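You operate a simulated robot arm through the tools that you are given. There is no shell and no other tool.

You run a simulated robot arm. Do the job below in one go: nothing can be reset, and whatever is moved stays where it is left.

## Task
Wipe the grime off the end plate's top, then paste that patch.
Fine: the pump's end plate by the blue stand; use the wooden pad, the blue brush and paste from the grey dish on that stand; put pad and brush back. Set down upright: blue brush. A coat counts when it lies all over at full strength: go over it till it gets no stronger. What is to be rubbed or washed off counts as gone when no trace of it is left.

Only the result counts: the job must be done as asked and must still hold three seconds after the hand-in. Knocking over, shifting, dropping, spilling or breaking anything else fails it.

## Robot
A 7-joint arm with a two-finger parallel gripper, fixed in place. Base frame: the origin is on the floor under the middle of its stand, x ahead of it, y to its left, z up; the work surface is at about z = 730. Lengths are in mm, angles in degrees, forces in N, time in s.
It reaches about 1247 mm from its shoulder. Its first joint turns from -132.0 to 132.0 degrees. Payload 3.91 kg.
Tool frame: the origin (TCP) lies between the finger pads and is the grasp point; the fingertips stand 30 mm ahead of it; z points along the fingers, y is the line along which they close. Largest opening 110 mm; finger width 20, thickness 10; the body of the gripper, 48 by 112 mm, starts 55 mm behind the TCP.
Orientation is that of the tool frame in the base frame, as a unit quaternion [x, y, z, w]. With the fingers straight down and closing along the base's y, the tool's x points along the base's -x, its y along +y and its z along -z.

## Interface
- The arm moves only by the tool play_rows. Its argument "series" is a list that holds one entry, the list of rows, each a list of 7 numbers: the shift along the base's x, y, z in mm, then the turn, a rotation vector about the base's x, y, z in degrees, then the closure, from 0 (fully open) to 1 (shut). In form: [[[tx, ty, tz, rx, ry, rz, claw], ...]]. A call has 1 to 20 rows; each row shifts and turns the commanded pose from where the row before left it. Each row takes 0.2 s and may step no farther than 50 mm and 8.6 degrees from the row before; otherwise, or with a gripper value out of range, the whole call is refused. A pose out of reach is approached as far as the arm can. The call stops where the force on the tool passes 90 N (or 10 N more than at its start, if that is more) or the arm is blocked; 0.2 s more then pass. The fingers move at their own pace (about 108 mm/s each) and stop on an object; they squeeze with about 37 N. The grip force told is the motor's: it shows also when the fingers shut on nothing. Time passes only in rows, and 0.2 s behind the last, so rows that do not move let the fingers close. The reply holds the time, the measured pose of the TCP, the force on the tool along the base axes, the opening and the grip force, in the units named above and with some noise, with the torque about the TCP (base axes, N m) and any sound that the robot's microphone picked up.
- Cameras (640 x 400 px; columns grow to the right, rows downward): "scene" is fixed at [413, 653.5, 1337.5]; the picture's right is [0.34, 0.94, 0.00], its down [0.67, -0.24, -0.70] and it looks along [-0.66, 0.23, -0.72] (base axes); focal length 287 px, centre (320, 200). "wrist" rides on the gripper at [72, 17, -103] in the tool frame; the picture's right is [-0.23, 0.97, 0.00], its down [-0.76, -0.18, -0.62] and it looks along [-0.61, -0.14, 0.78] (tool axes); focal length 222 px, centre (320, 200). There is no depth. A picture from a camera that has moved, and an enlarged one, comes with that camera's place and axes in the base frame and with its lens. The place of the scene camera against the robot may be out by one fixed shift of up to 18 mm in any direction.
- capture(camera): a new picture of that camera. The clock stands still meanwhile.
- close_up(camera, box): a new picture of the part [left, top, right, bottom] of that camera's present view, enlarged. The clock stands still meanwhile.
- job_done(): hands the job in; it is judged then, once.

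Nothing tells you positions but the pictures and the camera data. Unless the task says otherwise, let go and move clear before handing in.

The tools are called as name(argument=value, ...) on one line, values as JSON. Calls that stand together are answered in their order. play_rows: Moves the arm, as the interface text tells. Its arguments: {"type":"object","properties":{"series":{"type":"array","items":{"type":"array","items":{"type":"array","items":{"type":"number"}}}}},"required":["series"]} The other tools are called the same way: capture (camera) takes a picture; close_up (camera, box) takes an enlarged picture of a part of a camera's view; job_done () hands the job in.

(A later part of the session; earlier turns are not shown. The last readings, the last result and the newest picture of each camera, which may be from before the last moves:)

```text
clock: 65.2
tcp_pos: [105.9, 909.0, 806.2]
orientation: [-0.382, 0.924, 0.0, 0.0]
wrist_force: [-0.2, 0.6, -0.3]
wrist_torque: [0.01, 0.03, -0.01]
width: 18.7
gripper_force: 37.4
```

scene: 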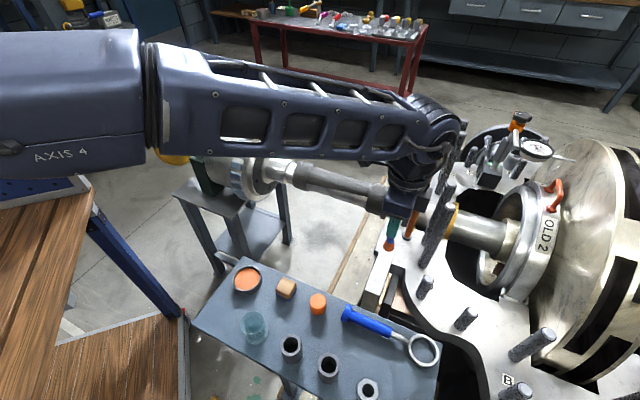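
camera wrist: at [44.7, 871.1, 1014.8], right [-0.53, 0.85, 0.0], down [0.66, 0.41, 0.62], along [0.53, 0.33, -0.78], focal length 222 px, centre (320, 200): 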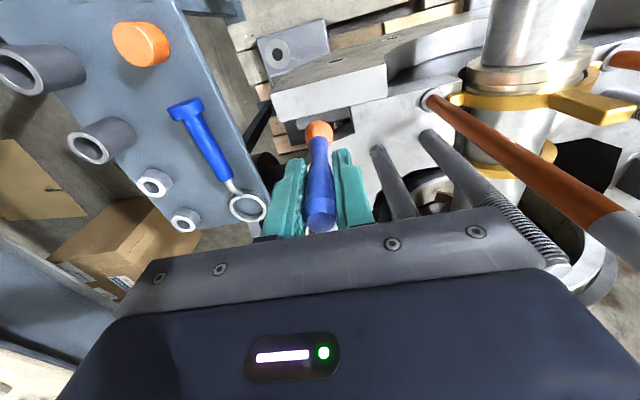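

play_rows(series=[[[0, 0, -0.4, 0, 0, 0, 1], [0, 0, 0, 0, 0, 0, 1]]])

```text
clock: 65.8
tcp_pos: [105.3, 908.5, 807.5]
orientation: [-0.381, 0.924, 0.0, 0.0]
wrist_force: [0.2, -0.4, 0.2]
wrist_torque: [-0.02, 0.02, 0.02]
width: 18.7
gripper_force: 36.6
```

play_rows(series=[[[0, 0, -0.4, 0, 0, 0, 1], [0, 0, 0, 0, 0, 0, 1]]])

```text
clock: 66.4
tcp_pos: [105.9, 909.3, 805.5]
orientation: [-0.382, 0.924, 0.0, 0.0]
wrist_force: [-0.6, -0.6, 4.9]
wrist_torque: [-0.03, 0.03, 0.0]
width: 18.4
gripper_force: 37.3
```

Light contact at about 5 N. Stroking to the near end, then along the whole patch to the far end.

play_rows(series=[[[5.1, -5.1, 0, 0, 0, 0, 1], [5.1, -5.1, 0, 0, 0, 0, 1], [5.1, -5.1, 0, 0, 0, 0, 1], [5.1, -5.1, 0, 0, 0, 0, 1], [5.1, -5.1, 0, 0, 0, 0, 1]]])

close_up(camera="wrist", box=[240, 70, 400, 230])

```text
clock: 67.6
tcp_pos: [131.4, 883.5, 806.5]
orientation: [-0.382, 0.924, 0.001, 0.001]
wrist_force: [-2.7, 3.3, 20.2]
wrist_torque: [0.24, 0.14, 0.02]
width: 19.1
gripper_force: 36.7
```

```text
2.50 times, centred on (320, 150) of wrist
camera zoom: at [68.0, 843.9, 908.7], right [-0.53, 0.85, 0.0], down [0.66, 0.41, 0.62], along [0.53, 0.33, -0.78], focal length 555 px, centre (320, 325)
```

zoom: 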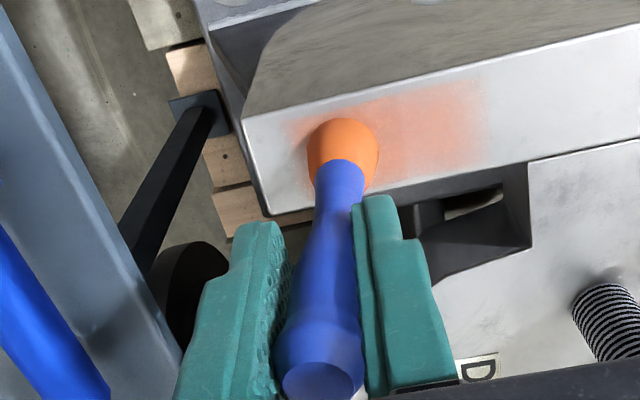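

The brush rocks a little with stroke direction, so I'll overshoot to cover the ends. Next a full stroke toward the far end, slightly lighter.

play_rows(series=[[[0, 0, 0.3, 0, 0, 0, 1], [-4.7, 4.7, 0, 0, 0, 0, 1], [-4.7, 4.7, 0, 0, 0, 0, 1], [-4.7, 4.7, 0, 0, 0, 0, 1], [-4.7, 4.7, 0, 0, 0, 0, 1], [-4.7, 4.7, 0, 0, 0, 0, 1], [-4.7, 4.7, 0, 0, 0, 0, 1], [-4.7, 4.7, 0, 0, 0, 0, 1], [-4.7, 4.7, 0, 0, 0, 0, 1], [-4.7, 4.7, 0, 0, 0, 0, 1], [-4.7, 4.7, 0, 0, 0, 0, 1]]])

close_up(camera="wrist", box=[240, 70, 400, 230])

close_up(camera="scene", box=[350, 200, 450, 300])

```text
clock: 70.0
tcp_pos: [86.3, 931.3, 804.7]
orientation: [-0.381, 0.924, 0.0, 0.0]
wrist_force: [0.6, 0.0, 0.5]
wrist_torque: [0.02, -0.03, 0.0]
width: 18.5
gripper_force: 37.5
```

```text
2.50 times, centred on (320, 150) of wrist
camera zoom: at [22.3, 891.5, 907.8], right [-0.53, 0.85, 0.0], down [0.66, 0.41, 0.62], along [0.53, 0.33, -0.78], focal length 555 px, centre (320, 325)
```

zoom: 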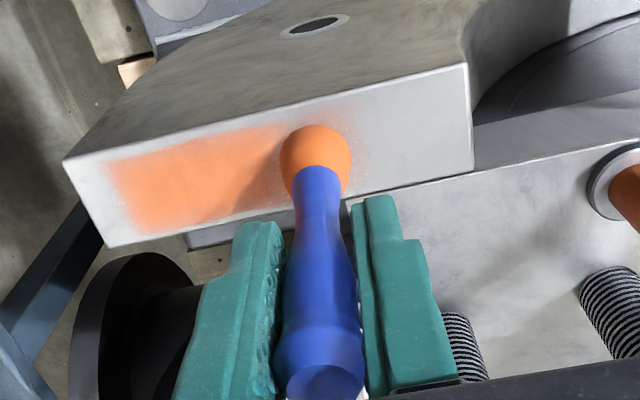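

```text
4.00 times, centred on (400, 250) of scene
camera zoom: at [413.0, 653.5, 1337.5], right [0.34, 0.94, 0.0], down [0.67, -0.24, -0.7], along [-0.66, 0.23, -0.72], focal length 1148 px, centre (0, 0)
```

zoom: 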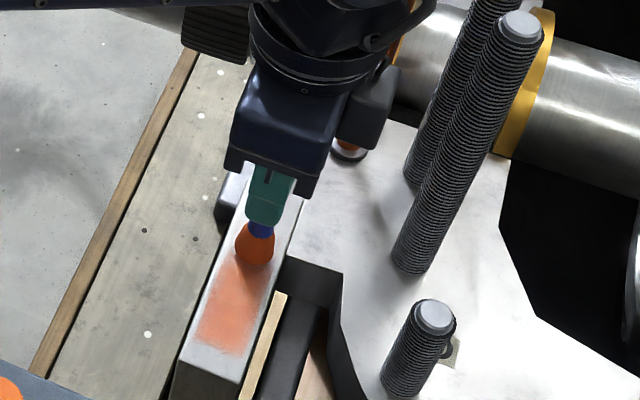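

The coat is building inside a crisp rectangle, which is the patch. Contact faded at the far side, so I'll press down a touch and continue to the far end.

play_rows(series=[[[0, 0, -0.6, 0, 0, 0, 1], [0, 0, 0, 0, 0, 0, 1]]])

```text
clock: 70.6
tcp_pos: [86.0, 930.5, 805.5]
orientation: [-0.382, 0.924, 0.0, 0.001]
wrist_force: [2.4, 1.0, 5.2]
wrist_torque: [0.14, -0.15, 0.02]
width: 18.8
gripper_force: 36.4
```

play_rows(series=[[[-4.2, 4.2, 0, 0, 0, 0, 1], [-4.2, 4.2, 0, 0, 0, 0, 1], [-3, 3, 0, 0, 0, 0, 1], [4.7, -4.7, 0, 0, 0, 0, 1], [4.7, -4.7, 0, 0, 0, 0, 1], [4.7, -4.7, 0, 0, 0, 0, 1]]])

close_up(camera="wrist", box=[240, 70, 400, 230])

```text
clock: 72.0
tcp_pos: [89.0, 926.7, 805.0]
orientation: [-0.382, 0.924, 0.0, 0.0]
wrist_force: [-0.3, -1.2, -0.3]
wrist_torque: [0.02, -0.03, 0.0]
width: 18.6
gripper_force: 37.3
```

```text
2.50 times, centred on (320, 150) of wrist
camera zoom: at [25.3, 888.1, 908.0], right [-0.53, 0.85, 0.0], down [0.66, 0.41, 0.62], along [0.53, 0.33, -0.78], focal length 555 px, centre (320, 325)
```

zoom: 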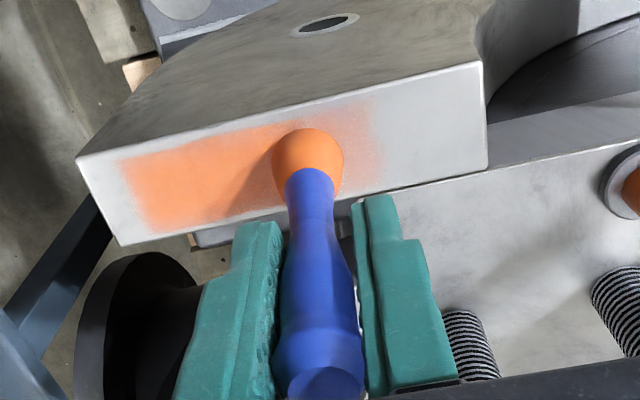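

The coat now spans the whole patch but is weaker at the far end; contact is light again as the brush eases up in the grip. I'll press a little more and work the far half.

play_rows(series=[[[0, 0, -0.8, 0, 0, 0, 1], [0, 0, 0, 0, 0, 0, 1]]])

```text
clock: 72.6
tcp_pos: [88.7, 927.5, 804.8]
orientation: [-0.382, 0.924, 0.0, 0.0]
wrist_force: [-0.1, -0.3, -1.0]
wrist_torque: [0.04, 0.0, 0.0]
width: 18.9
gripper_force: 37.1
```

play_rows(series=[[[0, 0, -0.6, 0, 0, 0, 1], [0, 0, 0, 0, 0, 0, 1]]])

```text
clock: 73.2
tcp_pos: [87.9, 927.6, 804.3]
orientation: [-0.382, 0.924, 0.001, 0.001]
wrist_force: [1.0, 0.1, 7.5]
wrist_torque: [0.03, -0.07, 0.0]
width: 19.0
gripper_force: 37.1
```

play_rows(series=[[[-4.2, 4.2, 0, 0, 0, 0, 1], [-4.2, 4.2, 0, 0, 0, 0, 1], [-4.2, 4.2, 0, 0, 0, 0, 1], [4.5, -4.5, 0, 0, 0, 0, 1], [4.5, -4.5, 0, 0, 0, 0, 1], [4.5, -4.5, 0, 0, 0, 0, 1], [4.5, -4.5, 0, 0, 0, 0, 1], [4.5, -4.5, 0, 0, 0, 0, 1], [4.5, -4.5, 0, 0, 0, 0, 1]]])

close_up(camera="wrist", box=[240, 70, 400, 230])

```text
clock: 75.2
tcp_pos: [102.4, 913.4, 803.6]
orientation: [-0.383, 0.924, 0.0, 0.0]
wrist_force: [0.3, 0.0, -0.2]
wrist_torque: [-0.02, 0.0, -0.01]
width: 18.9
gripper_force: 36.5
```

```text
2.50 times, centred on (320, 150) of wrist
camera zoom: at [38.8, 874.4, 906.4], right [-0.53, 0.85, 0.0], down [0.66, 0.41, 0.62], along [0.53, 0.33, -0.78], focal length 555 px, centre (320, 325)
```

zoom: 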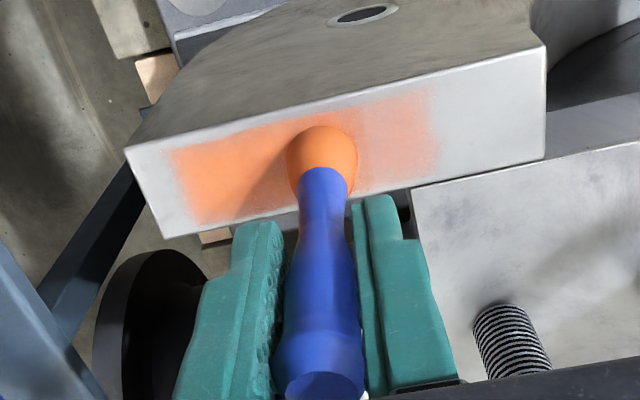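

play_rows(series=[[[0, 0, -0.8, 0, 0, 0, 1], [0, 0, -0.5, 0, 0, 0, 1], [0, 0, 0, 0, 0, 0, 1]]])

```text
clock: 76.0
tcp_pos: [100.5, 913.6, 803.6]
orientation: [-0.382, 0.924, 0.001, 0.001]
wrist_force: [0.7, 0.5, 7.0]
wrist_torque: [0.08, -0.07, 0.0]
width: 18.6
gripper_force: 36.8
```

play_rows(series=[[[4.7, -4.7, -0.05, 0, 0, 0, 1], [4.7, -4.7, -0.05, 0, 0, 0, 1], [4.7, -4.7, -0.05, 0, 0, 0, 1], [4.7, -4.7, -0.05, 0, 0, 0, 1], [4.7, -4.7, -0.05, 0, 0, 0, 1], [4.7, -4.7, -0.05, 0, 0, 0, 1], [4.7, -4.7, -0.05, 0, 0, 0, 1]]])

close_up(camera="wrist", box=[240, 70, 400, 230])

```text
clock: 77.6
tcp_pos: [135.5, 879.7, 803.6]
orientation: [-0.382, 0.924, 0.0, -0.001]
wrist_force: [-1.6, 1.8, 9.2]
wrist_torque: [0.12, 0.09, 0.0]
width: 18.9
gripper_force: 37.5
```

```text
2.50 times, centred on (320, 150) of wrist
camera zoom: at [71.9, 840.7, 905.7], right [-0.53, 0.85, 0.0], down [0.66, 0.41, 0.62], along [0.53, 0.33, -0.78], focal length 555 px, centre (320, 325)
```

zoom: 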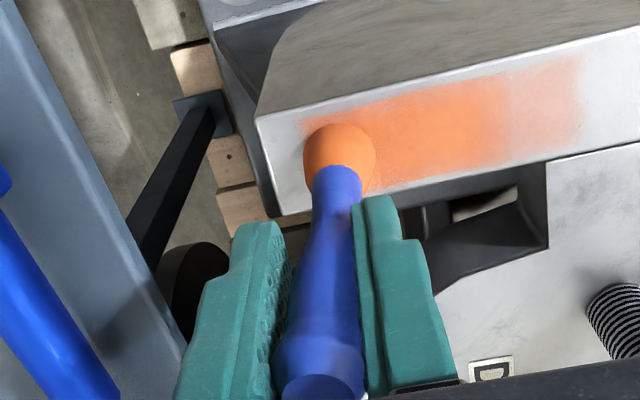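

Steady contact now. A full stroke to the far end and partly back.

play_rows(series=[[[-4.7, 4.7, 0, 0, 0, 0, 1], [-4.7, 4.7, -0.05, 0, 0, 0, 1], [-4.7, 4.7, -0.05, 0, 0, 0, 1], [-4.7, 4.7, -0.05, 0, 0, 0, 1], [-4.7, 4.7, -0.05, 0, 0, 0, 1], [-4.7, 4.7, -0.05, 0, 0, 0, 1], [-4.7, 4.7, -0.05, 0, 0, 0, 1], [-4.7, 4.7, -0.05, 0, 0, 0, 1], [-4.7, 4.7, -0.05, 0, 0, 0, 1], [-4.7, 4.7, -0.05, 0, 0, 0, 1], [-4.7, 4.7, -0.05, 0, 0, 0, 1], [-4.7, 4.7, -0.05, 0, 0, 0, 1]]])

close_up(camera="wrist", box=[240, 70, 400, 230])

close_up(camera="scene", box=[350, 200, 450, 300])

```text
clock: 80.2
tcp_pos: [77.2, 937.3, 800.8]
orientation: [-0.382, 0.924, 0.002, 0.001]
wrist_force: [4.3, -2.9, 15.7]
wrist_torque: [-0.14, -0.32, 0.01]
width: 18.6
gripper_force: 36.4
```

```text
2.50 times, centred on (320, 150) of wrist
camera zoom: at [15.0, 897.6, 904.3], right [-0.53, 0.85, 0.0], down [0.66, 0.41, 0.62], along [0.53, 0.33, -0.78], focal length 555 px, centre (320, 325)
```

zoom: 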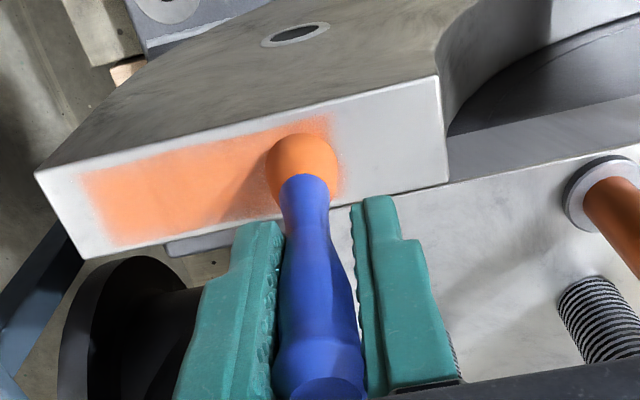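

```text
4.00 times, centred on (400, 250) of scene
camera zoom: at [413.0, 653.5, 1337.5], right [0.34, 0.94, 0.0], down [0.67, -0.24, -0.7], along [-0.66, 0.23, -0.72], focal length 1148 px, centre (0, 0)
```

zoom: 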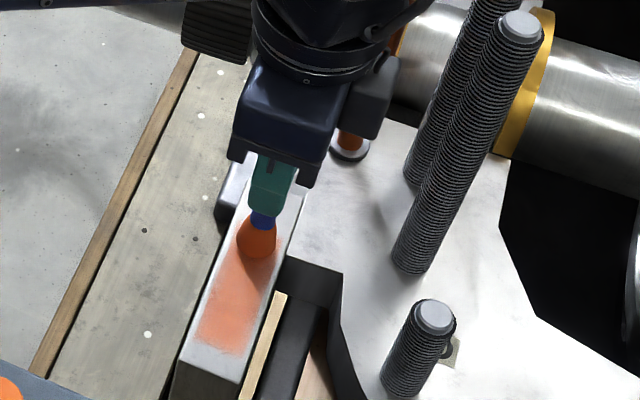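

play_rows(series=[[[-4.2, 4.2, 0, 0, 0, 0, 1], [4.7, -4.7, 0, 0, 0, 0, 1], [4.7, -4.7, 0, 0, 0, 0, 1], [4.7, -4.7, -0.05, 0, 0, 0, 1], [4.7, -4.7, -0.05, 0, 0, 0, 1], [4.7, -4.7, -0.05, 0, 0, 0, 1], [4.7, -4.7, -0.05, 0, 0, 0, 1], [4.7, -4.7, -0.05, 0, 0, 0, 1], [4.7, -4.7, -0.05, 0, 0, 0, 1], [4.7, -4.7, -0.05, 0, 0, 0, 1], [4.7, -4.7, -0.05, 0, 0, 0, 1], [4.7, -4.7, -0.05, 0, 0, 0, 1], [4.7, -4.7, -0.05, 0, 0, 0, 1]]])

close_up(camera="wrist", box=[240, 70, 400, 230])

```text
clock: 83.0
tcp_pos: [130.9, 886.2, 800.6]
orientation: [-0.382, 0.924, 0.001, 0.0]
wrist_force: [-1.9, 1.5, 7.8]
wrist_torque: [0.04, 0.13, -0.02]
width: 18.3
gripper_force: 37.3
```

```text
2.50 times, centred on (320, 150) of wrist
camera zoom: at [67.3, 846.5, 903.4], right [-0.53, 0.85, 0.0], down [0.66, 0.41, 0.62], along [0.53, 0.33, -0.78], focal length 555 px, centre (320, 325)
```

zoom: 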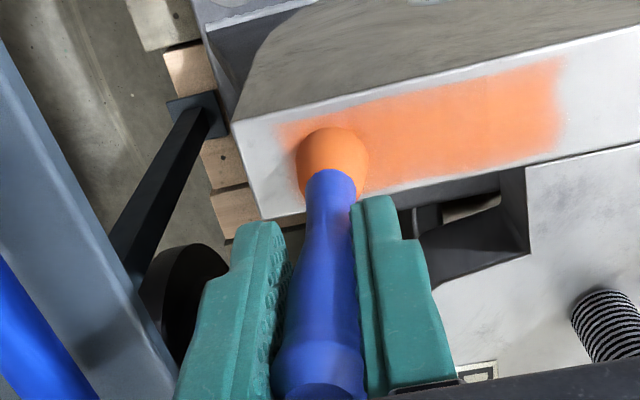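

The coat is now quite even. More full strokes for strength.

play_rows(series=[[[4, -4, 0, 0, 0, 0, 1], [-4.7, 4.7, -0.05, 0, 0, 0, 1], [-4.7, 4.7, -0.05, 0, 0, 0, 1], [-4.7, 4.7, -0.05, 0, 0, 0, 1], [-4.7, 4.7, -0.05, 0, 0, 0, 1], [-4.7, 4.7, -0.05, 0, 0, 0, 1], [-4.7, 4.7, -0.05, 0, 0, 0, 1], [-4.7, 4.7, -0.05, 0, 0, 0, 1], [-4.7, 4.7, -0.05, 0, 0, 0, 1], [-4.7, 4.7, -0.05, 0, 0, 0, 1], [-4.7, 4.7, -0.05, 0, 0, 0, 1], [-4.7, 4.7, -0.05, 0, 0, 0, 1], [-4.7, 4.7, -0.05, 0, 0, 0, 1], [-4.7, 4.7, -0.05, 0, 0, 0, 1]]])

close_up(camera="wrist", box=[240, 70, 400, 230])

```text
clock: 86.0
tcp_pos: [73.2, 942.9, 799.3]
orientation: [-0.382, 0.924, 0.0, -0.001]
wrist_force: [-0.2, -0.7, 1.9]
wrist_torque: [-0.04, -0.01, 0.0]
width: 18.5
gripper_force: 36.9
```

```text
2.50 times, centred on (320, 150) of wrist
camera zoom: at [10.4, 903.6, 902.4], right [-0.53, 0.85, 0.0], down [0.66, 0.41, 0.62], along [0.53, 0.33, -0.78], focal length 555 px, centre (320, 325)
```

zoom: 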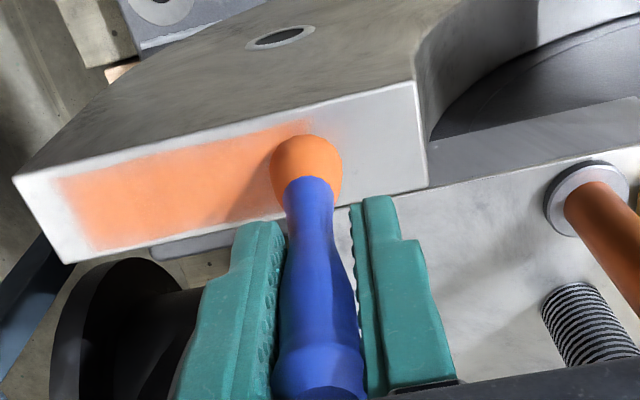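

I'll shift a little toward the near edge for the return stroke, then toward the far edge, to cover the borders fully.

play_rows(series=[[[-2.8, -2.8, -0.6, 0, 0, 0, 1], [4.7, -4.7, -0.05, 0, 0, 0, 1], [4.7, -4.7, -0.05, 0, 0, 0, 1], [4.7, -4.7, -0.05, 0, 0, 0, 1], [4.7, -4.7, -0.05, 0, 0, 0, 1], [4.7, -4.7, -0.05, 0, 0, 0, 1], [4.7, -4.7, -0.05, 0, 0, 0, 1], [4.7, -4.7, -0.05, 0, 0, 0, 1], [4.7, -4.7, -0.05, 0, 0, 0, 1], [4.7, -4.7, -0.05, 0, 0, 0, 1], [4.7, -4.7, -0.05, 0, 0, 0, 1], [4.7, -4.7, -0.05, 0, 0, 0, 1], [4.7, -4.7, -0.05, 0, 0, 0, 1], [4.7, -4.7, -0.05, 0, 0, 0, 1]]])

close_up(camera="wrist", box=[240, 70, 400, 230])

```text
clock: 89.0
tcp_pos: [131.0, 879.5, 796.2]
orientation: [-0.383, 0.924, 0.001, 0.001]
wrist_force: [-8.9, 6.1, 30.1]
wrist_torque: [0.33, 0.58, -0.03]
width: 18.9
gripper_force: 37.0
```

```text
2.50 times, centred on (320, 150) of wrist
camera zoom: at [67.8, 838.8, 899.7], right [-0.53, 0.85, 0.0], down [0.66, 0.41, 0.62], along [0.53, 0.33, -0.78], focal length 555 px, centre (320, 325)
```

zoom: 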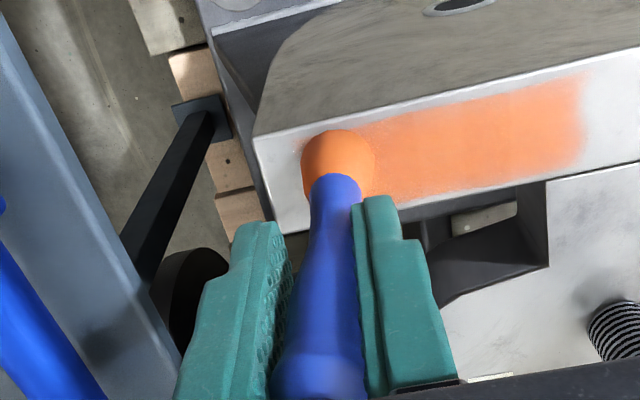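

Pressure rose to 30 N, so I'll ease up slightly and do the far-edge stroke.

play_rows(series=[[[0, 0, 0.8, 0, 0, 0, 1], [2.4, 2.4, 0, 0, 0, 0, 1], [2.4, 2.4, 0, 0, 0, 0, 1], [-4.7, 4.7, 0, 0, 0, 0, 1], [-4.7, 4.7, 0, 0, 0, 0, 1], [-4.7, 4.7, 0, 0, 0, 0, 1], [-4.7, 4.7, 0, 0, 0, 0, 1], [-4.7, 4.7, 0, 0, 0, 0, 1], [-4.7, 4.7, 0, 0, 0, 0, 1]]])

close_up(camera="wrist", box=[240, 70, 400, 230])

close_up(camera="scene", box=[350, 200, 450, 300])

```text
clock: 91.0
tcp_pos: [109.0, 909.9, 797.6]
orientation: [-0.382, 0.924, -0.001, 0.0]
wrist_force: [0.4, 0.0, -0.3]
wrist_torque: [0.0, 0.0, 0.02]
width: 18.1
gripper_force: 36.9
```

```text
2.50 times, centred on (320, 150) of wrist
camera zoom: at [45.2, 870.7, 900.3], right [-0.53, 0.85, 0.0], down [0.66, 0.41, 0.62], along [0.53, 0.33, -0.78], focal length 555 px, centre (320, 325)
```

zoom: 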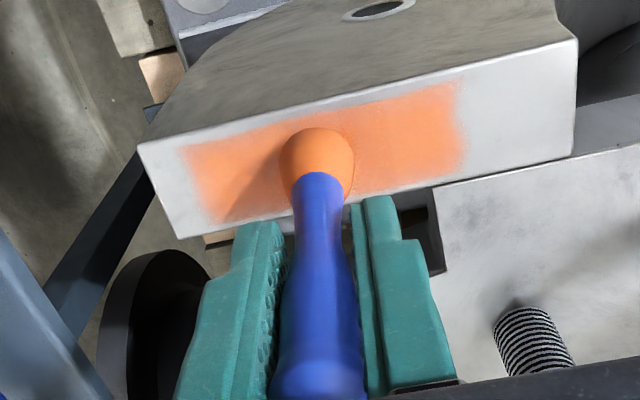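

```text
4.00 times, centred on (400, 250) of scene
camera zoom: at [413.0, 653.5, 1337.5], right [0.34, 0.94, 0.0], down [0.67, -0.24, -0.7], along [-0.66, 0.23, -0.72], focal length 1148 px, centre (0, 0)
```

zoom: 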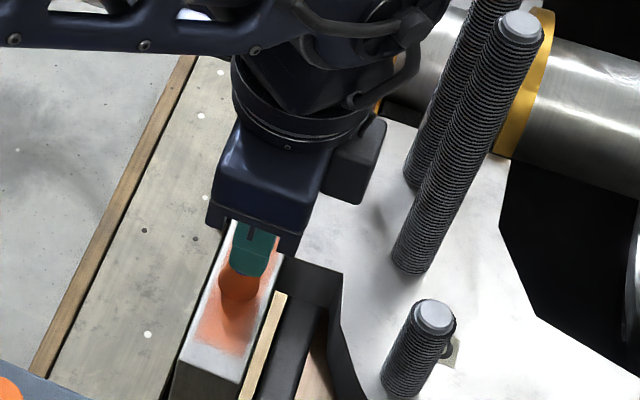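

The coat looks even. I'll lift to inspect it closely.

play_rows(series=[[[0, 0, 10, 0, 0, 0, 1], [0, 0, 35, 0, 0, 0, 1], [0, 0, 40, 0, 0, 0, 1], [0, 0, 25, 0, 0, 0, 1], [0, 0, 0, 0, 0, 0, 1]]])

close_up(camera="wrist", box=[265, 60, 385, 140])

close_up(camera="wrist", box=[240, 80, 400, 240])

close_up(camera="scene", box=[360, 240, 410, 300])

```text
clock: 92.2
tcp_pos: [109.6, 911.4, 905.4]
orientation: [-0.382, 0.924, 0.0, 0.0]
wrist_force: [-0.1, -0.1, 0.0]
wrist_torque: [0.0, 0.02, -0.01]
width: 18.3
gripper_force: 37.1
```

```text
5.00 times, centred on (325, 100) of wrist
camera zoom: at [45.0, 871.2, 1008.3], right [-0.53, 0.85, 0.0], down [0.66, 0.41, 0.62], along [0.53, 0.33, -0.78], focal length 1111 px, centre (295, 700)
```

zoom: 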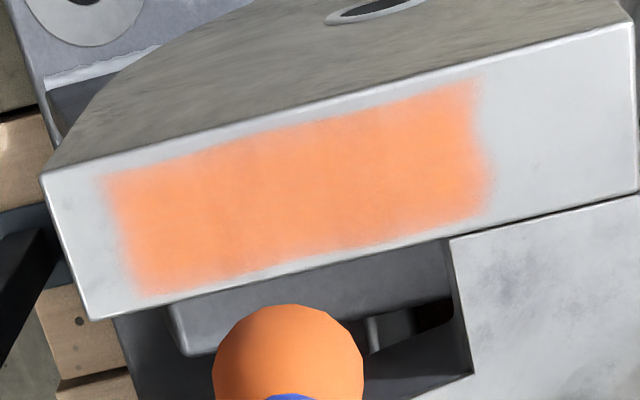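

```text
2.50 times, centred on (320, 160) of wrist
camera zoom: at [45.0, 871.2, 1008.3], right [-0.53, 0.85, 0.0], down [0.66, 0.41, 0.62], along [0.53, 0.33, -0.78], focal length 555 px, centre (320, 300)
```

zoom: 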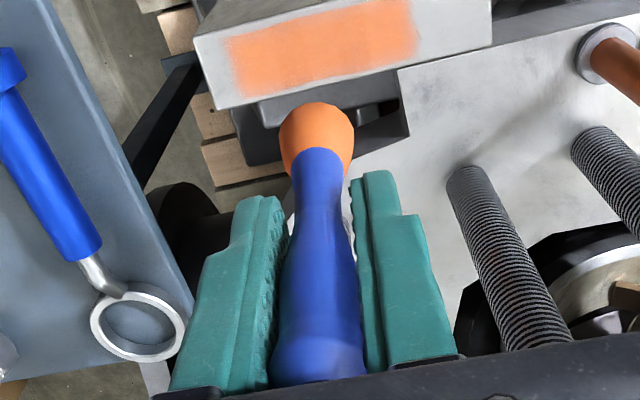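

```text
6.67 times, centred on (385, 270) of scene
camera zoom: at [413.0, 653.5, 1337.5], right [0.34, 0.94, 0.0], down [0.67, -0.24, -0.7], along [-0.66, 0.23, -0.72], focal length 1914 px, centre (-113, -267)
```

zoom: 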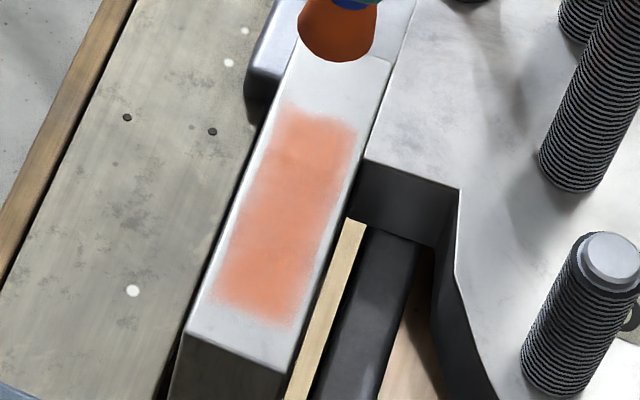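

The coat is even but still a bit pale, so it isn't at full strength. I'll re-dip the brush and add more.

play_rows(series=[[[-10.4, -43.6, 0, 0, 0, 0, 1], [-10.4, -43.6, 0, 0, 0, 0, 1], [-10.4, -43.6, 0, 0, 0, 0, 1], [-10.4, -43.6, 0, 0, 0, 0, 1], [-10.4, -43.6, 0, 0, 0, 0, 1], [-10.4, -43.6, 0, 0, 0, 0, 1], [-10.4, -43.6, 0, 0, 0, 0, 1], [0, 0, 0, 0, 0, 0, 1], [0, 0, 0, 0, 0, 0, 1]]])

close_up(camera="wrist", box=[240, 50, 400, 200])

close_up(camera="scene", box=[190, 210, 310, 330])

```text
clock: 94.2
tcp_pos: [34.3, 605.7, 905.6]
orientation: [-0.383, 0.924, 0.0, -0.001]
wrist_force: [0.1, -0.2, -0.4]
wrist_torque: [0.02, 0.03, 0.02]
width: 18.0
gripper_force: 37.0
```

```text
2.67 times, centred on (320, 125) of wrist
camera zoom: at [-27.4, 566.8, 1010.0], right [-0.53, 0.85, 0.0], down [0.66, 0.41, 0.62], along [0.53, 0.33, -0.78], focal length 592 px, centre (320, 400)
```

zoom: 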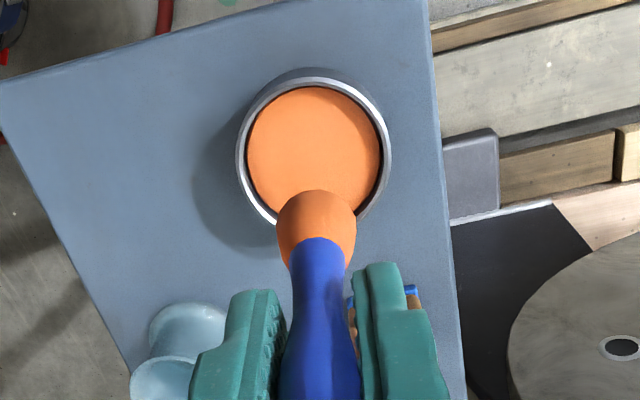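

```text
3.33 times, centred on (250, 270) of scene
camera zoom: at [413.0, 653.5, 1337.5], right [0.34, 0.94, 0.0], down [0.67, -0.24, -0.7], along [-0.66, 0.23, -0.72], focal length 957 px, centre (553, -33)
```

zoom: 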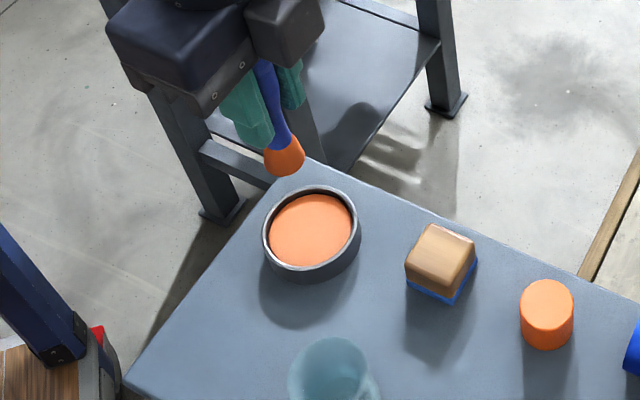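

Aligned over the dish again. Lowering and dipping gently.

play_rows(series=[[[1, 0, -25, 0, 0, 0, 1], [0, 0, -25, 0, 0, 0, 1], [0, 0, -13, 0, 0, 0, 1], [0, 0, -3, 0, 0, 0, 1], [0, 0, 0, 0, 0, 0, 1]]])

play_rows(series=[[[0, 0, -2, 0, 0, 0, 1], [0, 0, -2, 0, 0, 0, 1], [0, 0, 0, 0, 0, 0, 1]]])

```text
clock: 95.4
tcp_pos: [37.9, 605.6, 841.1]
orientation: [-0.381, 0.925, 0.0, 0.0]
wrist_force: [0.0, 0.5, -0.5]
wrist_torque: [-0.04, 0.0, 0.03]
width: 18.6
gripper_force: 37.1
```

```text
clock: 96.2
tcp_pos: [38.5, 606.7, 836.6]
orientation: [-0.382, 0.924, 0.0, 0.001]
wrist_force: [-0.3, -0.5, 0.6]
wrist_torque: [-0.02, 0.0, 0.01]
width: 18.3
gripper_force: 36.8
```

play_rows(series=[[[0, 0, -1, 0, 0, 0, 1], [0, 0, -1, 0, 0, 0, 1], [0, 0, 0, 0, 0, 0, 1]]])

```text
clock: 97.0
tcp_pos: [38.2, 605.8, 834.2]
orientation: [-0.381, 0.924, -0.001, 0.0]
wrist_force: [-0.1, -0.4, -1.3]
wrist_torque: [0.01, 0.02, 0.04]
width: 18.0
gripper_force: 37.2
```

play_rows(series=[[[0, 0, -1, 0, 0, 0, 1], [0, 0, -1, 0, 0, 0, 1], [0, 0, 0, 0, 0, 0, 1]]])

close_up(camera="scene", box=[210, 240, 290, 310])

```text
clock: 97.8
tcp_pos: [36.9, 606.4, 833.4]
orientation: [-0.383, 0.924, 0.0, -0.001]
wrist_force: [-0.1, -0.7, 0.0]
wrist_torque: [0.02, 0.02, 0.02]
width: 18.4
gripper_force: 37.0
```

```text
5.71 times, centred on (250, 275) of scene
camera zoom: at [413.0, 653.5, 1337.5], right [0.34, 0.94, 0.0], down [0.67, -0.24, -0.7], along [-0.66, 0.23, -0.72], focal length 1640 px, centre (720, -229)
```

zoom: 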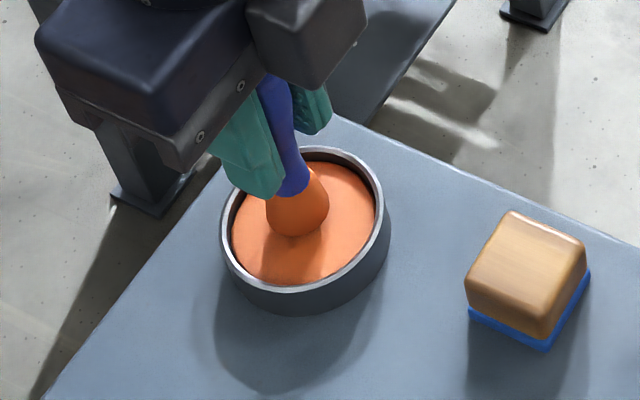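

play_rows(series=[[[0, 0, -1, 0, 0, 0, 1], [0, 0, -0.7, 0, 0, 0, 1], [0, 0, 0, 0, 0, 0, 1]]])

```text
clock: 98.6
tcp_pos: [37.0, 606.9, 832.7]
orientation: [-0.383, 0.924, 0.0, 0.0]
wrist_force: [-0.1, 0.0, -0.6]
wrist_torque: [0.03, -0.04, 0.01]
width: 18.2
gripper_force: 37.0
```

play_rows(series=[[[0, 0, -1, 0, 0, 0, 1], [0, 0, 0, 0, 0, 0, 1]]])

```text
clock: 99.2
tcp_pos: [36.3, 605.7, 831.1]
orientation: [-0.382, 0.924, 0.0, 0.0]
wrist_force: [0.5, -0.4, -0.8]
wrist_torque: [0.05, 0.0, 0.01]
width: 18.4
gripper_force: 37.5
```

close_up(camera="wrist", box=[270, 70, 370, 160])

play_rows(series=[[[0, 0, -1, 0, 0, 0, 1], [0, 0, 0, 0, 0, 0, 1]]])

```text
4.44 times, centred on (320, 115) of wrist
camera zoom: at [-27.1, 566.6, 933.8], right [-0.53, 0.85, 0.0], down [0.66, 0.41, 0.62], along [0.53, 0.33, -0.78], focal length 987 px, centre (320, 578)
```

zoom: 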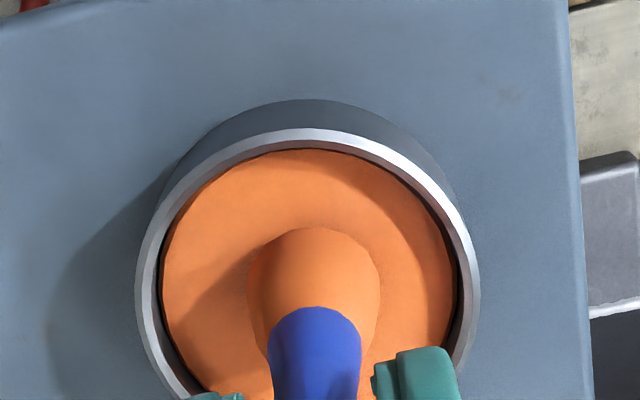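

```text
clock: 99.8
tcp_pos: [36.0, 606.2, 829.1]
orientation: [-0.383, 0.924, 0.0, 0.0]
wrist_force: [-0.4, -0.5, 2.2]
wrist_torque: [-0.03, 0.0, -0.01]
width: 18.3
gripper_force: 36.9
```

play_rows(series=[[[0, 0, -0.7, 0, 0, 0, 1], [0, 0, 0, 0, 0, 0, 1]]])

```text
clock: 100.4
tcp_pos: [37.0, 606.1, 828.6]
orientation: [-0.382, 0.924, 0.001, 0.001]
wrist_force: [-2.5, -1.2, 16.5]
wrist_torque: [-0.1, 0.11, 0.02]
width: 18.3
gripper_force: 36.7
```

Dipped (16 N). Back over the plate.

play_rows(series=[[[0, 0, 5, 0, 0, 0, 1], [0, 0, 20, 0, 0, 0, 1], [0, 0, 25, 0, 0, 0, 1], [0, 0, 20, 0, 0, 0, 1], [9.8, 43.4, 0, 0, 0, 0, 1], [9.8, 43.4, 0, 0, 0, 0, 1], [9.8, 43.4, 0, 0, 0, 0, 1], [9.8, 43.4, 0, 0, 0, 0, 1], [9.8, 43.4, 0, 0, 0, 0, 1], [9.8, 43.4, 0, 0, 0, 0, 1], [9.8, 43.4, 0, 0, 0, 0, 1], [0, 0, -30, 0, 0, 0, 1], [0, 0, -30, 0, 0, 0, 1], [0, 0, -28, 0, 0, 0, 1], [0, 0, -8, 0, 0, 0, 1], [0, 0, 0, 0, 0, 0, 1], [0, 0, 0, 0, 0, 0, 1]]])

close_up(camera="wrist", box=[240, 70, 400, 230])

```text
clock: 104.0
tcp_pos: [105.9, 910.0, 800.2]
orientation: [-0.382, 0.924, 0.0, 0.001]
wrist_force: [-0.8, -0.1, -0.6]
wrist_torque: [0.03, 0.01, 0.0]
width: 18.5
gripper_force: 37.1
```

```text
2.50 times, centred on (320, 150) of wrist
camera zoom: at [41.9, 870.8, 903.7], right [-0.53, 0.85, 0.0], down [0.66, 0.41, 0.62], along [0.53, 0.33, -0.78], focal length 555 px, centre (320, 325)
```

zoom: 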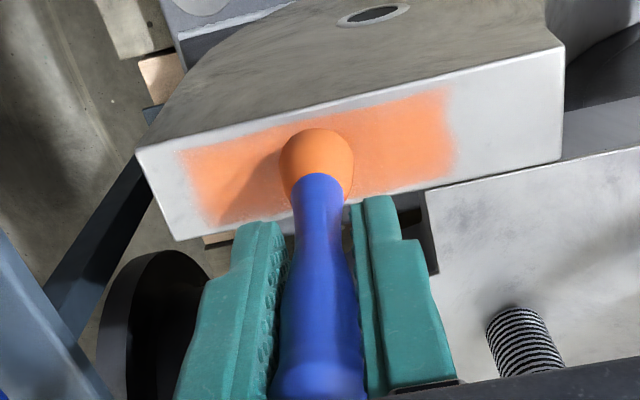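

Lowering to contact again in small steps.

play_rows(series=[[[0, 0, -2, 0, 0, 0, 1], [0, 0, -2, 0, 0, 0, 1], [0, 0, -1, 0, 0, 0, 1], [0, 0, 0, 0, 0, 0, 1]]])

```text
clock: 105.0
tcp_pos: [105.8, 909.2, 796.8]
orientation: [-0.383, 0.924, 0.0, -0.001]
wrist_force: [0.9, 0.3, -1.0]
wrist_torque: [-0.01, 0.0, -0.04]
width: 18.3
gripper_force: 37.1
```

play_rows(series=[[[0, 0, -1, 0, 0, 0, 1], [0, 0, -1, 0, 0, 0, 1], [0, 0, 0, 0, 0, 0, 1]]])

```text
clock: 105.8
tcp_pos: [104.6, 909.3, 795.3]
orientation: [-0.382, 0.924, 0.0, 0.0]
wrist_force: [0.2, -0.4, -0.1]
wrist_torque: [0.0, -0.01, -0.05]
width: 18.4
gripper_force: 37.0
```

play_rows(series=[[[0, 0, -1, 0, 0, 0, 1], [0, 0, -0.7, 0, 0, 0, 1], [0, 0, 0, 0, 0, 0, 1]]])

```text
clock: 106.6
tcp_pos: [105.7, 910.1, 795.6]
orientation: [-0.382, 0.924, 0.001, 0.001]
wrist_force: [0.4, 1.2, 6.3]
wrist_torque: [0.14, -0.07, 0.03]
width: 18.3
gripper_force: 37.2
```

Contact (6 N). Full strokes again.

play_rows(series=[[[4.5, -4.5, -0.05, 0, 0, 0, 1], [4.5, -4.5, -0.05, 0, 0, 0, 1], [4.5, -4.5, -0.05, 0, 0, 0, 1], [4.5, -4.5, -0.05, 0, 0, 0, 1], [4.5, -4.5, -0.05, 0, 0, 0, 1], [4.5, -4.5, -0.05, 0, 0, 0, 1], [4.5, -4.5, 0, 0, 0, 0, 1], [-4.7, 4.7, 0, 0, 0, 0, 1], [-4.7, 4.7, 0, 0, 0, 0, 1], [-4.7, 4.7, 0, 0, 0, 0, 1], [-4.7, 4.7, -0.05, 0, 0, 0, 1], [-4.7, 4.7, -0.05, 0, 0, 0, 1], [-4.7, 4.7, -0.05, 0, 0, 0, 1], [-4.7, 4.7, -0.05, 0, 0, 0, 1], [-4.7, 4.7, -0.05, 0, 0, 0, 1]]])

close_up(camera="wrist", box=[240, 70, 400, 230])

```text
clock: 109.8
tcp_pos: [99.4, 915.9, 793.3]
orientation: [-0.383, 0.924, 0.002, 0.0]
wrist_force: [5.4, -6.7, 25.5]
wrist_torque: [-0.35, -0.44, -0.04]
width: 18.3
gripper_force: 37.1
```

```text
2.50 times, centred on (320, 150) of wrist
camera zoom: at [34.8, 875.9, 895.9], right [-0.53, 0.85, 0.0], down [0.66, 0.41, 0.62], along [0.53, 0.33, -0.78], focal length 555 px, centre (320, 325)
```

zoom: 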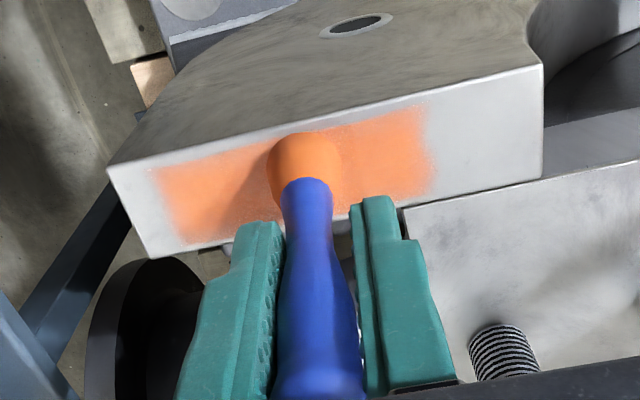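

play_rows(series=[[[-4.5, 4.5, 0, 0, 0, 0, 1], [-4.5, 4.5, 0, 0, 0, 0, 1], [-4.5, 4.5, 0, 0, 0, 0, 1], [-4.5, 4.5, 0, 0, 0, 0, 1], [-4.5, 4.5, 0, 0, 0, 0, 1], [-4, 4, 0, 0, 0, 0, 1], [4.7, -4.7, 0, 0, 0, 0, 1], [4.7, -4.7, 0, 0, 0, 0, 1], [4.7, -4.7, 0, 0, 0, 0, 1], [4.7, -4.7, 0, 0, 0, 0, 1], [4.7, -4.7, 0, 0, 0, 0, 1], [4.7, -4.7, 0, 0, 0, 0, 1]]])

close_up(camera="wrist", box=[240, 70, 400, 230])

```text
clock: 112.4
tcp_pos: [101.5, 913.1, 791.8]
orientation: [-0.382, 0.924, -0.001, 0.0]
wrist_force: [0.2, 0.4, 0.6]
wrist_torque: [0.03, 0.01, 0.01]
width: 18.1
gripper_force: 36.8
```

```text
2.50 times, centred on (320, 150) of wrist
camera zoom: at [38.3, 875.2, 894.7], right [-0.53, 0.85, 0.0], down [0.66, 0.41, 0.62], along [0.53, 0.33, -0.78], focal length 555 px, centre (320, 325)
```

zoom: 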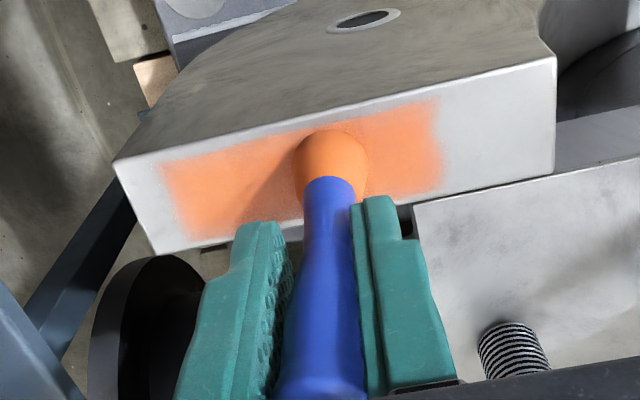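

The coat is clearly stronger after the re-dip. I'll keep the pressure light from here so the brush doesn't slide further up in the grip.

play_rows(series=[[[0, 0, -0.5, 0, 0, 0, 1], [0, 0, 0, 0, 0, 0, 1]]])

```text
clock: 113.0
tcp_pos: [100.8, 914.9, 792.9]
orientation: [-0.382, 0.924, -0.001, 0.0]
wrist_force: [0.2, 0.0, -1.4]
wrist_torque: [-0.03, 0.02, 0.02]
width: 18.1
gripper_force: 37.2
```

play_rows(series=[[[0, 0, -0.5, 0, 0, 0, 1], [0, 0, 0, 0, 0, 0, 1]]])

```text
clock: 113.6
tcp_pos: [101.0, 914.4, 792.2]
orientation: [-0.382, 0.924, 0.0, 0.0]
wrist_force: [0.5, 0.1, -0.7]
wrist_torque: [0.03, 0.0, -0.03]
width: 18.3
gripper_force: 37.0
```

No contact yet; before going further I'll lift and look at the coat and the grip.

play_rows(series=[[[0, 0, 20, 0, 0, 0, 1], [0, 0, 40, 0, 0, 0, 1], [0, 0, 40, 0, 0, 0, 1], [4, -4, 10, 0, 0, 0, 1], [0, 0, 0, 0, 0, 0, 1]]])

close_up(camera="wrist", box=[265, 60, 385, 140])

close_up(camera="wrist", box=[240, 80, 400, 240])

close_up(camera="scene", box=[360, 190, 440, 300])

```text
clock: 114.8
tcp_pos: [104.0, 910.0, 902.4]
orientation: [-0.382, 0.924, 0.0, 0.0]
wrist_force: [0.4, -0.2, 0.2]
wrist_torque: [0.02, 0.01, 0.0]
width: 18.3
gripper_force: 37.2
```

```text
5.00 times, centred on (325, 100) of wrist
camera zoom: at [41.8, 871.1, 1005.6], right [-0.53, 0.85, 0.0], down [0.66, 0.41, 0.62], along [0.53, 0.33, -0.78], focal length 1111 px, centre (295, 700)
```

zoom: 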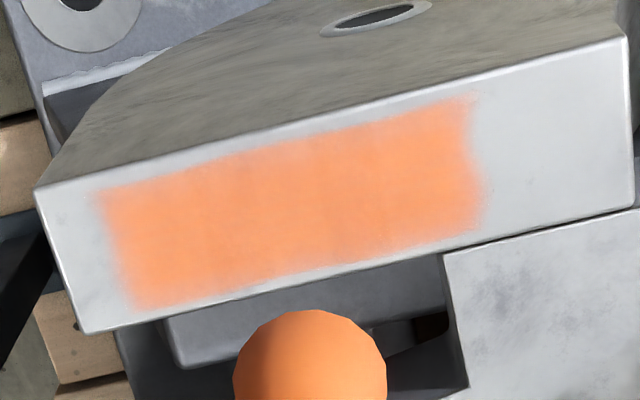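

```text
2.50 times, centred on (320, 160) of wrist
camera zoom: at [41.8, 871.1, 1005.6], right [-0.53, 0.85, 0.0], down [0.66, 0.41, 0.62], along [0.53, 0.33, -0.78], focal length 555 px, centre (320, 300)
```

zoom: 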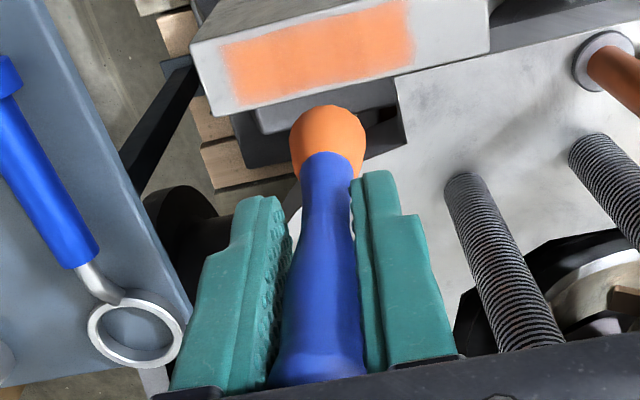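

```text
3.64 times, centred on (400, 245) of scene
camera zoom: at [413.0, 653.5, 1337.5], right [0.34, 0.94, 0.0], down [0.67, -0.24, -0.7], along [-0.66, 0.23, -0.72], focal length 1044 px, centre (29, 36)
```

zoom: 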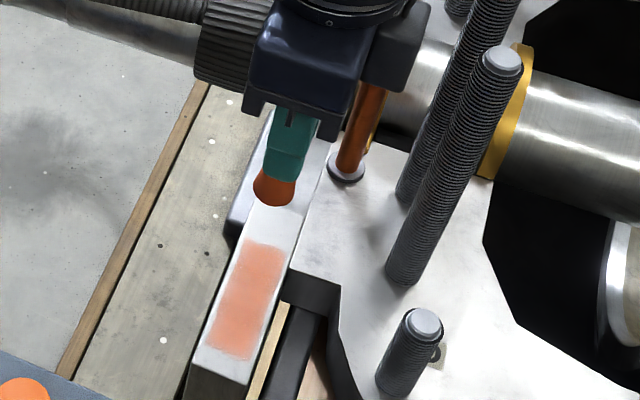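

The coat now matches the grime's rectangle and is denser. The brush has slid up in the grip, so I'll stand it back in its jar and re-grip it higher before a further dip; moving over the jar at height first.

play_rows(series=[[[7, -44.2, 0, 0, 0, 0, 1], [7, -44.2, 0, 0, 0, 0, 1], [7, -44.2, 0, 0, 0, 0, 1], [7, -44.2, 0, 0, 0, 0, 1], [7, -44.2, 0, 0, 0, 0, 1], [7, -44.2, 0, 0, 0, 0, 1], [6.5, -44.2, 0, 0, 0, 0, 1], [0, 0, 0, 0, 0, 0, 1], [0, 0, 0, 0, 0, 0, 1]]])

capture(camera="wrist")

close_up(camera="wrist", box=[240, 50, 400, 200])

close_up(camera="scene", box=[190, 230, 310, 350])

```text
clock: 116.8
tcp_pos: [152.0, 602.1, 903.0]
orientation: [-0.382, 0.924, 0.0, 0.0]
wrist_force: [0.5, 0.4, -0.5]
wrist_torque: [-0.01, 0.01, -0.01]
width: 18.4
gripper_force: 37.1
```

```text
taken
camera wrist: at [88.9, 563.7, 1006.7], right [-0.53, 0.85, 0.0], down [0.66, 0.41, 0.62], along [0.53, 0.33, -0.78], focal length 222 px, centre (320, 200)
```

wrist: 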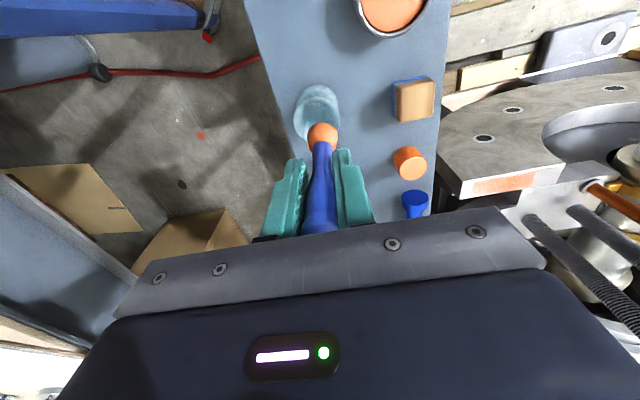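

```text
2.67 times, centred on (320, 125) of wrist
camera zoom: at [88.9, 563.7, 1006.7], right [-0.53, 0.85, 0.0], down [0.66, 0.41, 0.62], along [0.53, 0.33, -0.78], focal length 592 px, centre (320, 400)
```

zoom: 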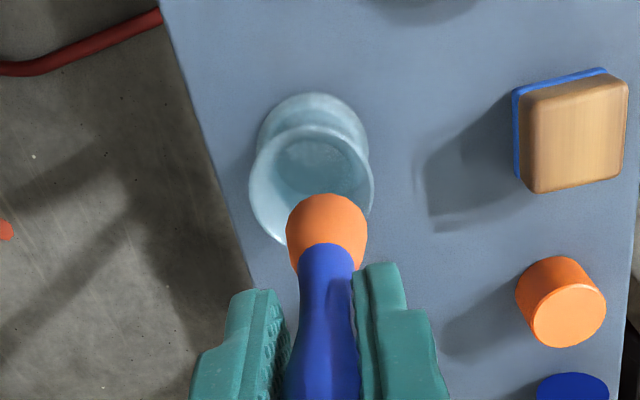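

```text
3.33 times, centred on (250, 290) of scene
camera zoom: at [413.0, 653.5, 1337.5], right [0.34, 0.94, 0.0], down [0.67, -0.24, -0.7], along [-0.66, 0.23, -0.72], focal length 957 px, centre (553, -100)
```

zoom: 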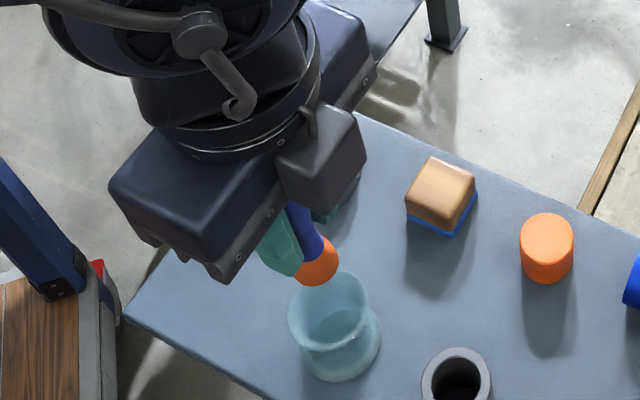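

The brush tip is a few millimetres off the jar's centre; I'll correct and lower it into the jar.

play_rows(series=[[[3.2, -3, 0, 0, 0, 0, 1], [0, 0, -25, 0, 0, 0, 1], [0, 0, -25, 0, 0, 0, 1], [0, 0, 0, 0, 0, 0, 1]]])

close_up(camera="wrist", box=[260, 70, 380, 170])

close_up(camera="scene", box=[210, 270, 310, 350])

```text
clock: 117.8
tcp_pos: [156.4, 597.1, 852.4]
orientation: [-0.382, 0.924, 0.0, 0.0]
wrist_force: [-0.5, -0.3, -0.4]
wrist_torque: [0.0, 0.0, 0.0]
width: 18.1
gripper_force: 37.2
```

```text
4.00 times, centred on (320, 120) of wrist
camera zoom: at [92.0, 558.6, 955.2], right [-0.53, 0.85, 0.0], down [0.66, 0.41, 0.62], along [0.53, 0.33, -0.78], focal length 888 px, centre (320, 520)
```

zoom: 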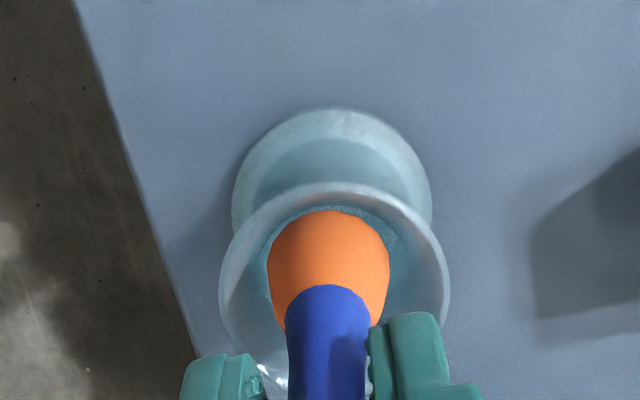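

```text
5.00 times, centred on (260, 310) of scene
camera zoom: at [413.0, 653.5, 1337.5], right [0.34, 0.94, 0.0], down [0.67, -0.24, -0.7], along [-0.66, 0.23, -0.72], focal length 1435 px, centre (620, -350)
```

zoom: 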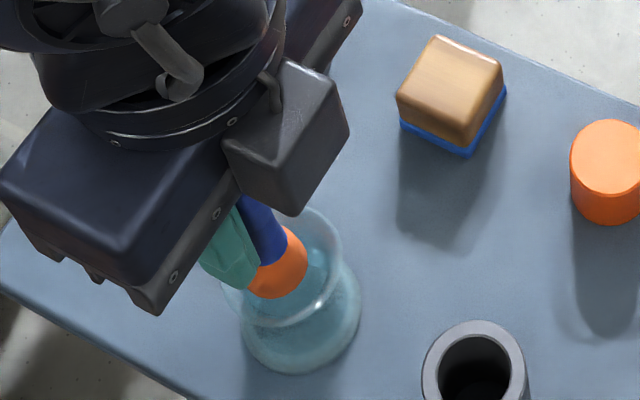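

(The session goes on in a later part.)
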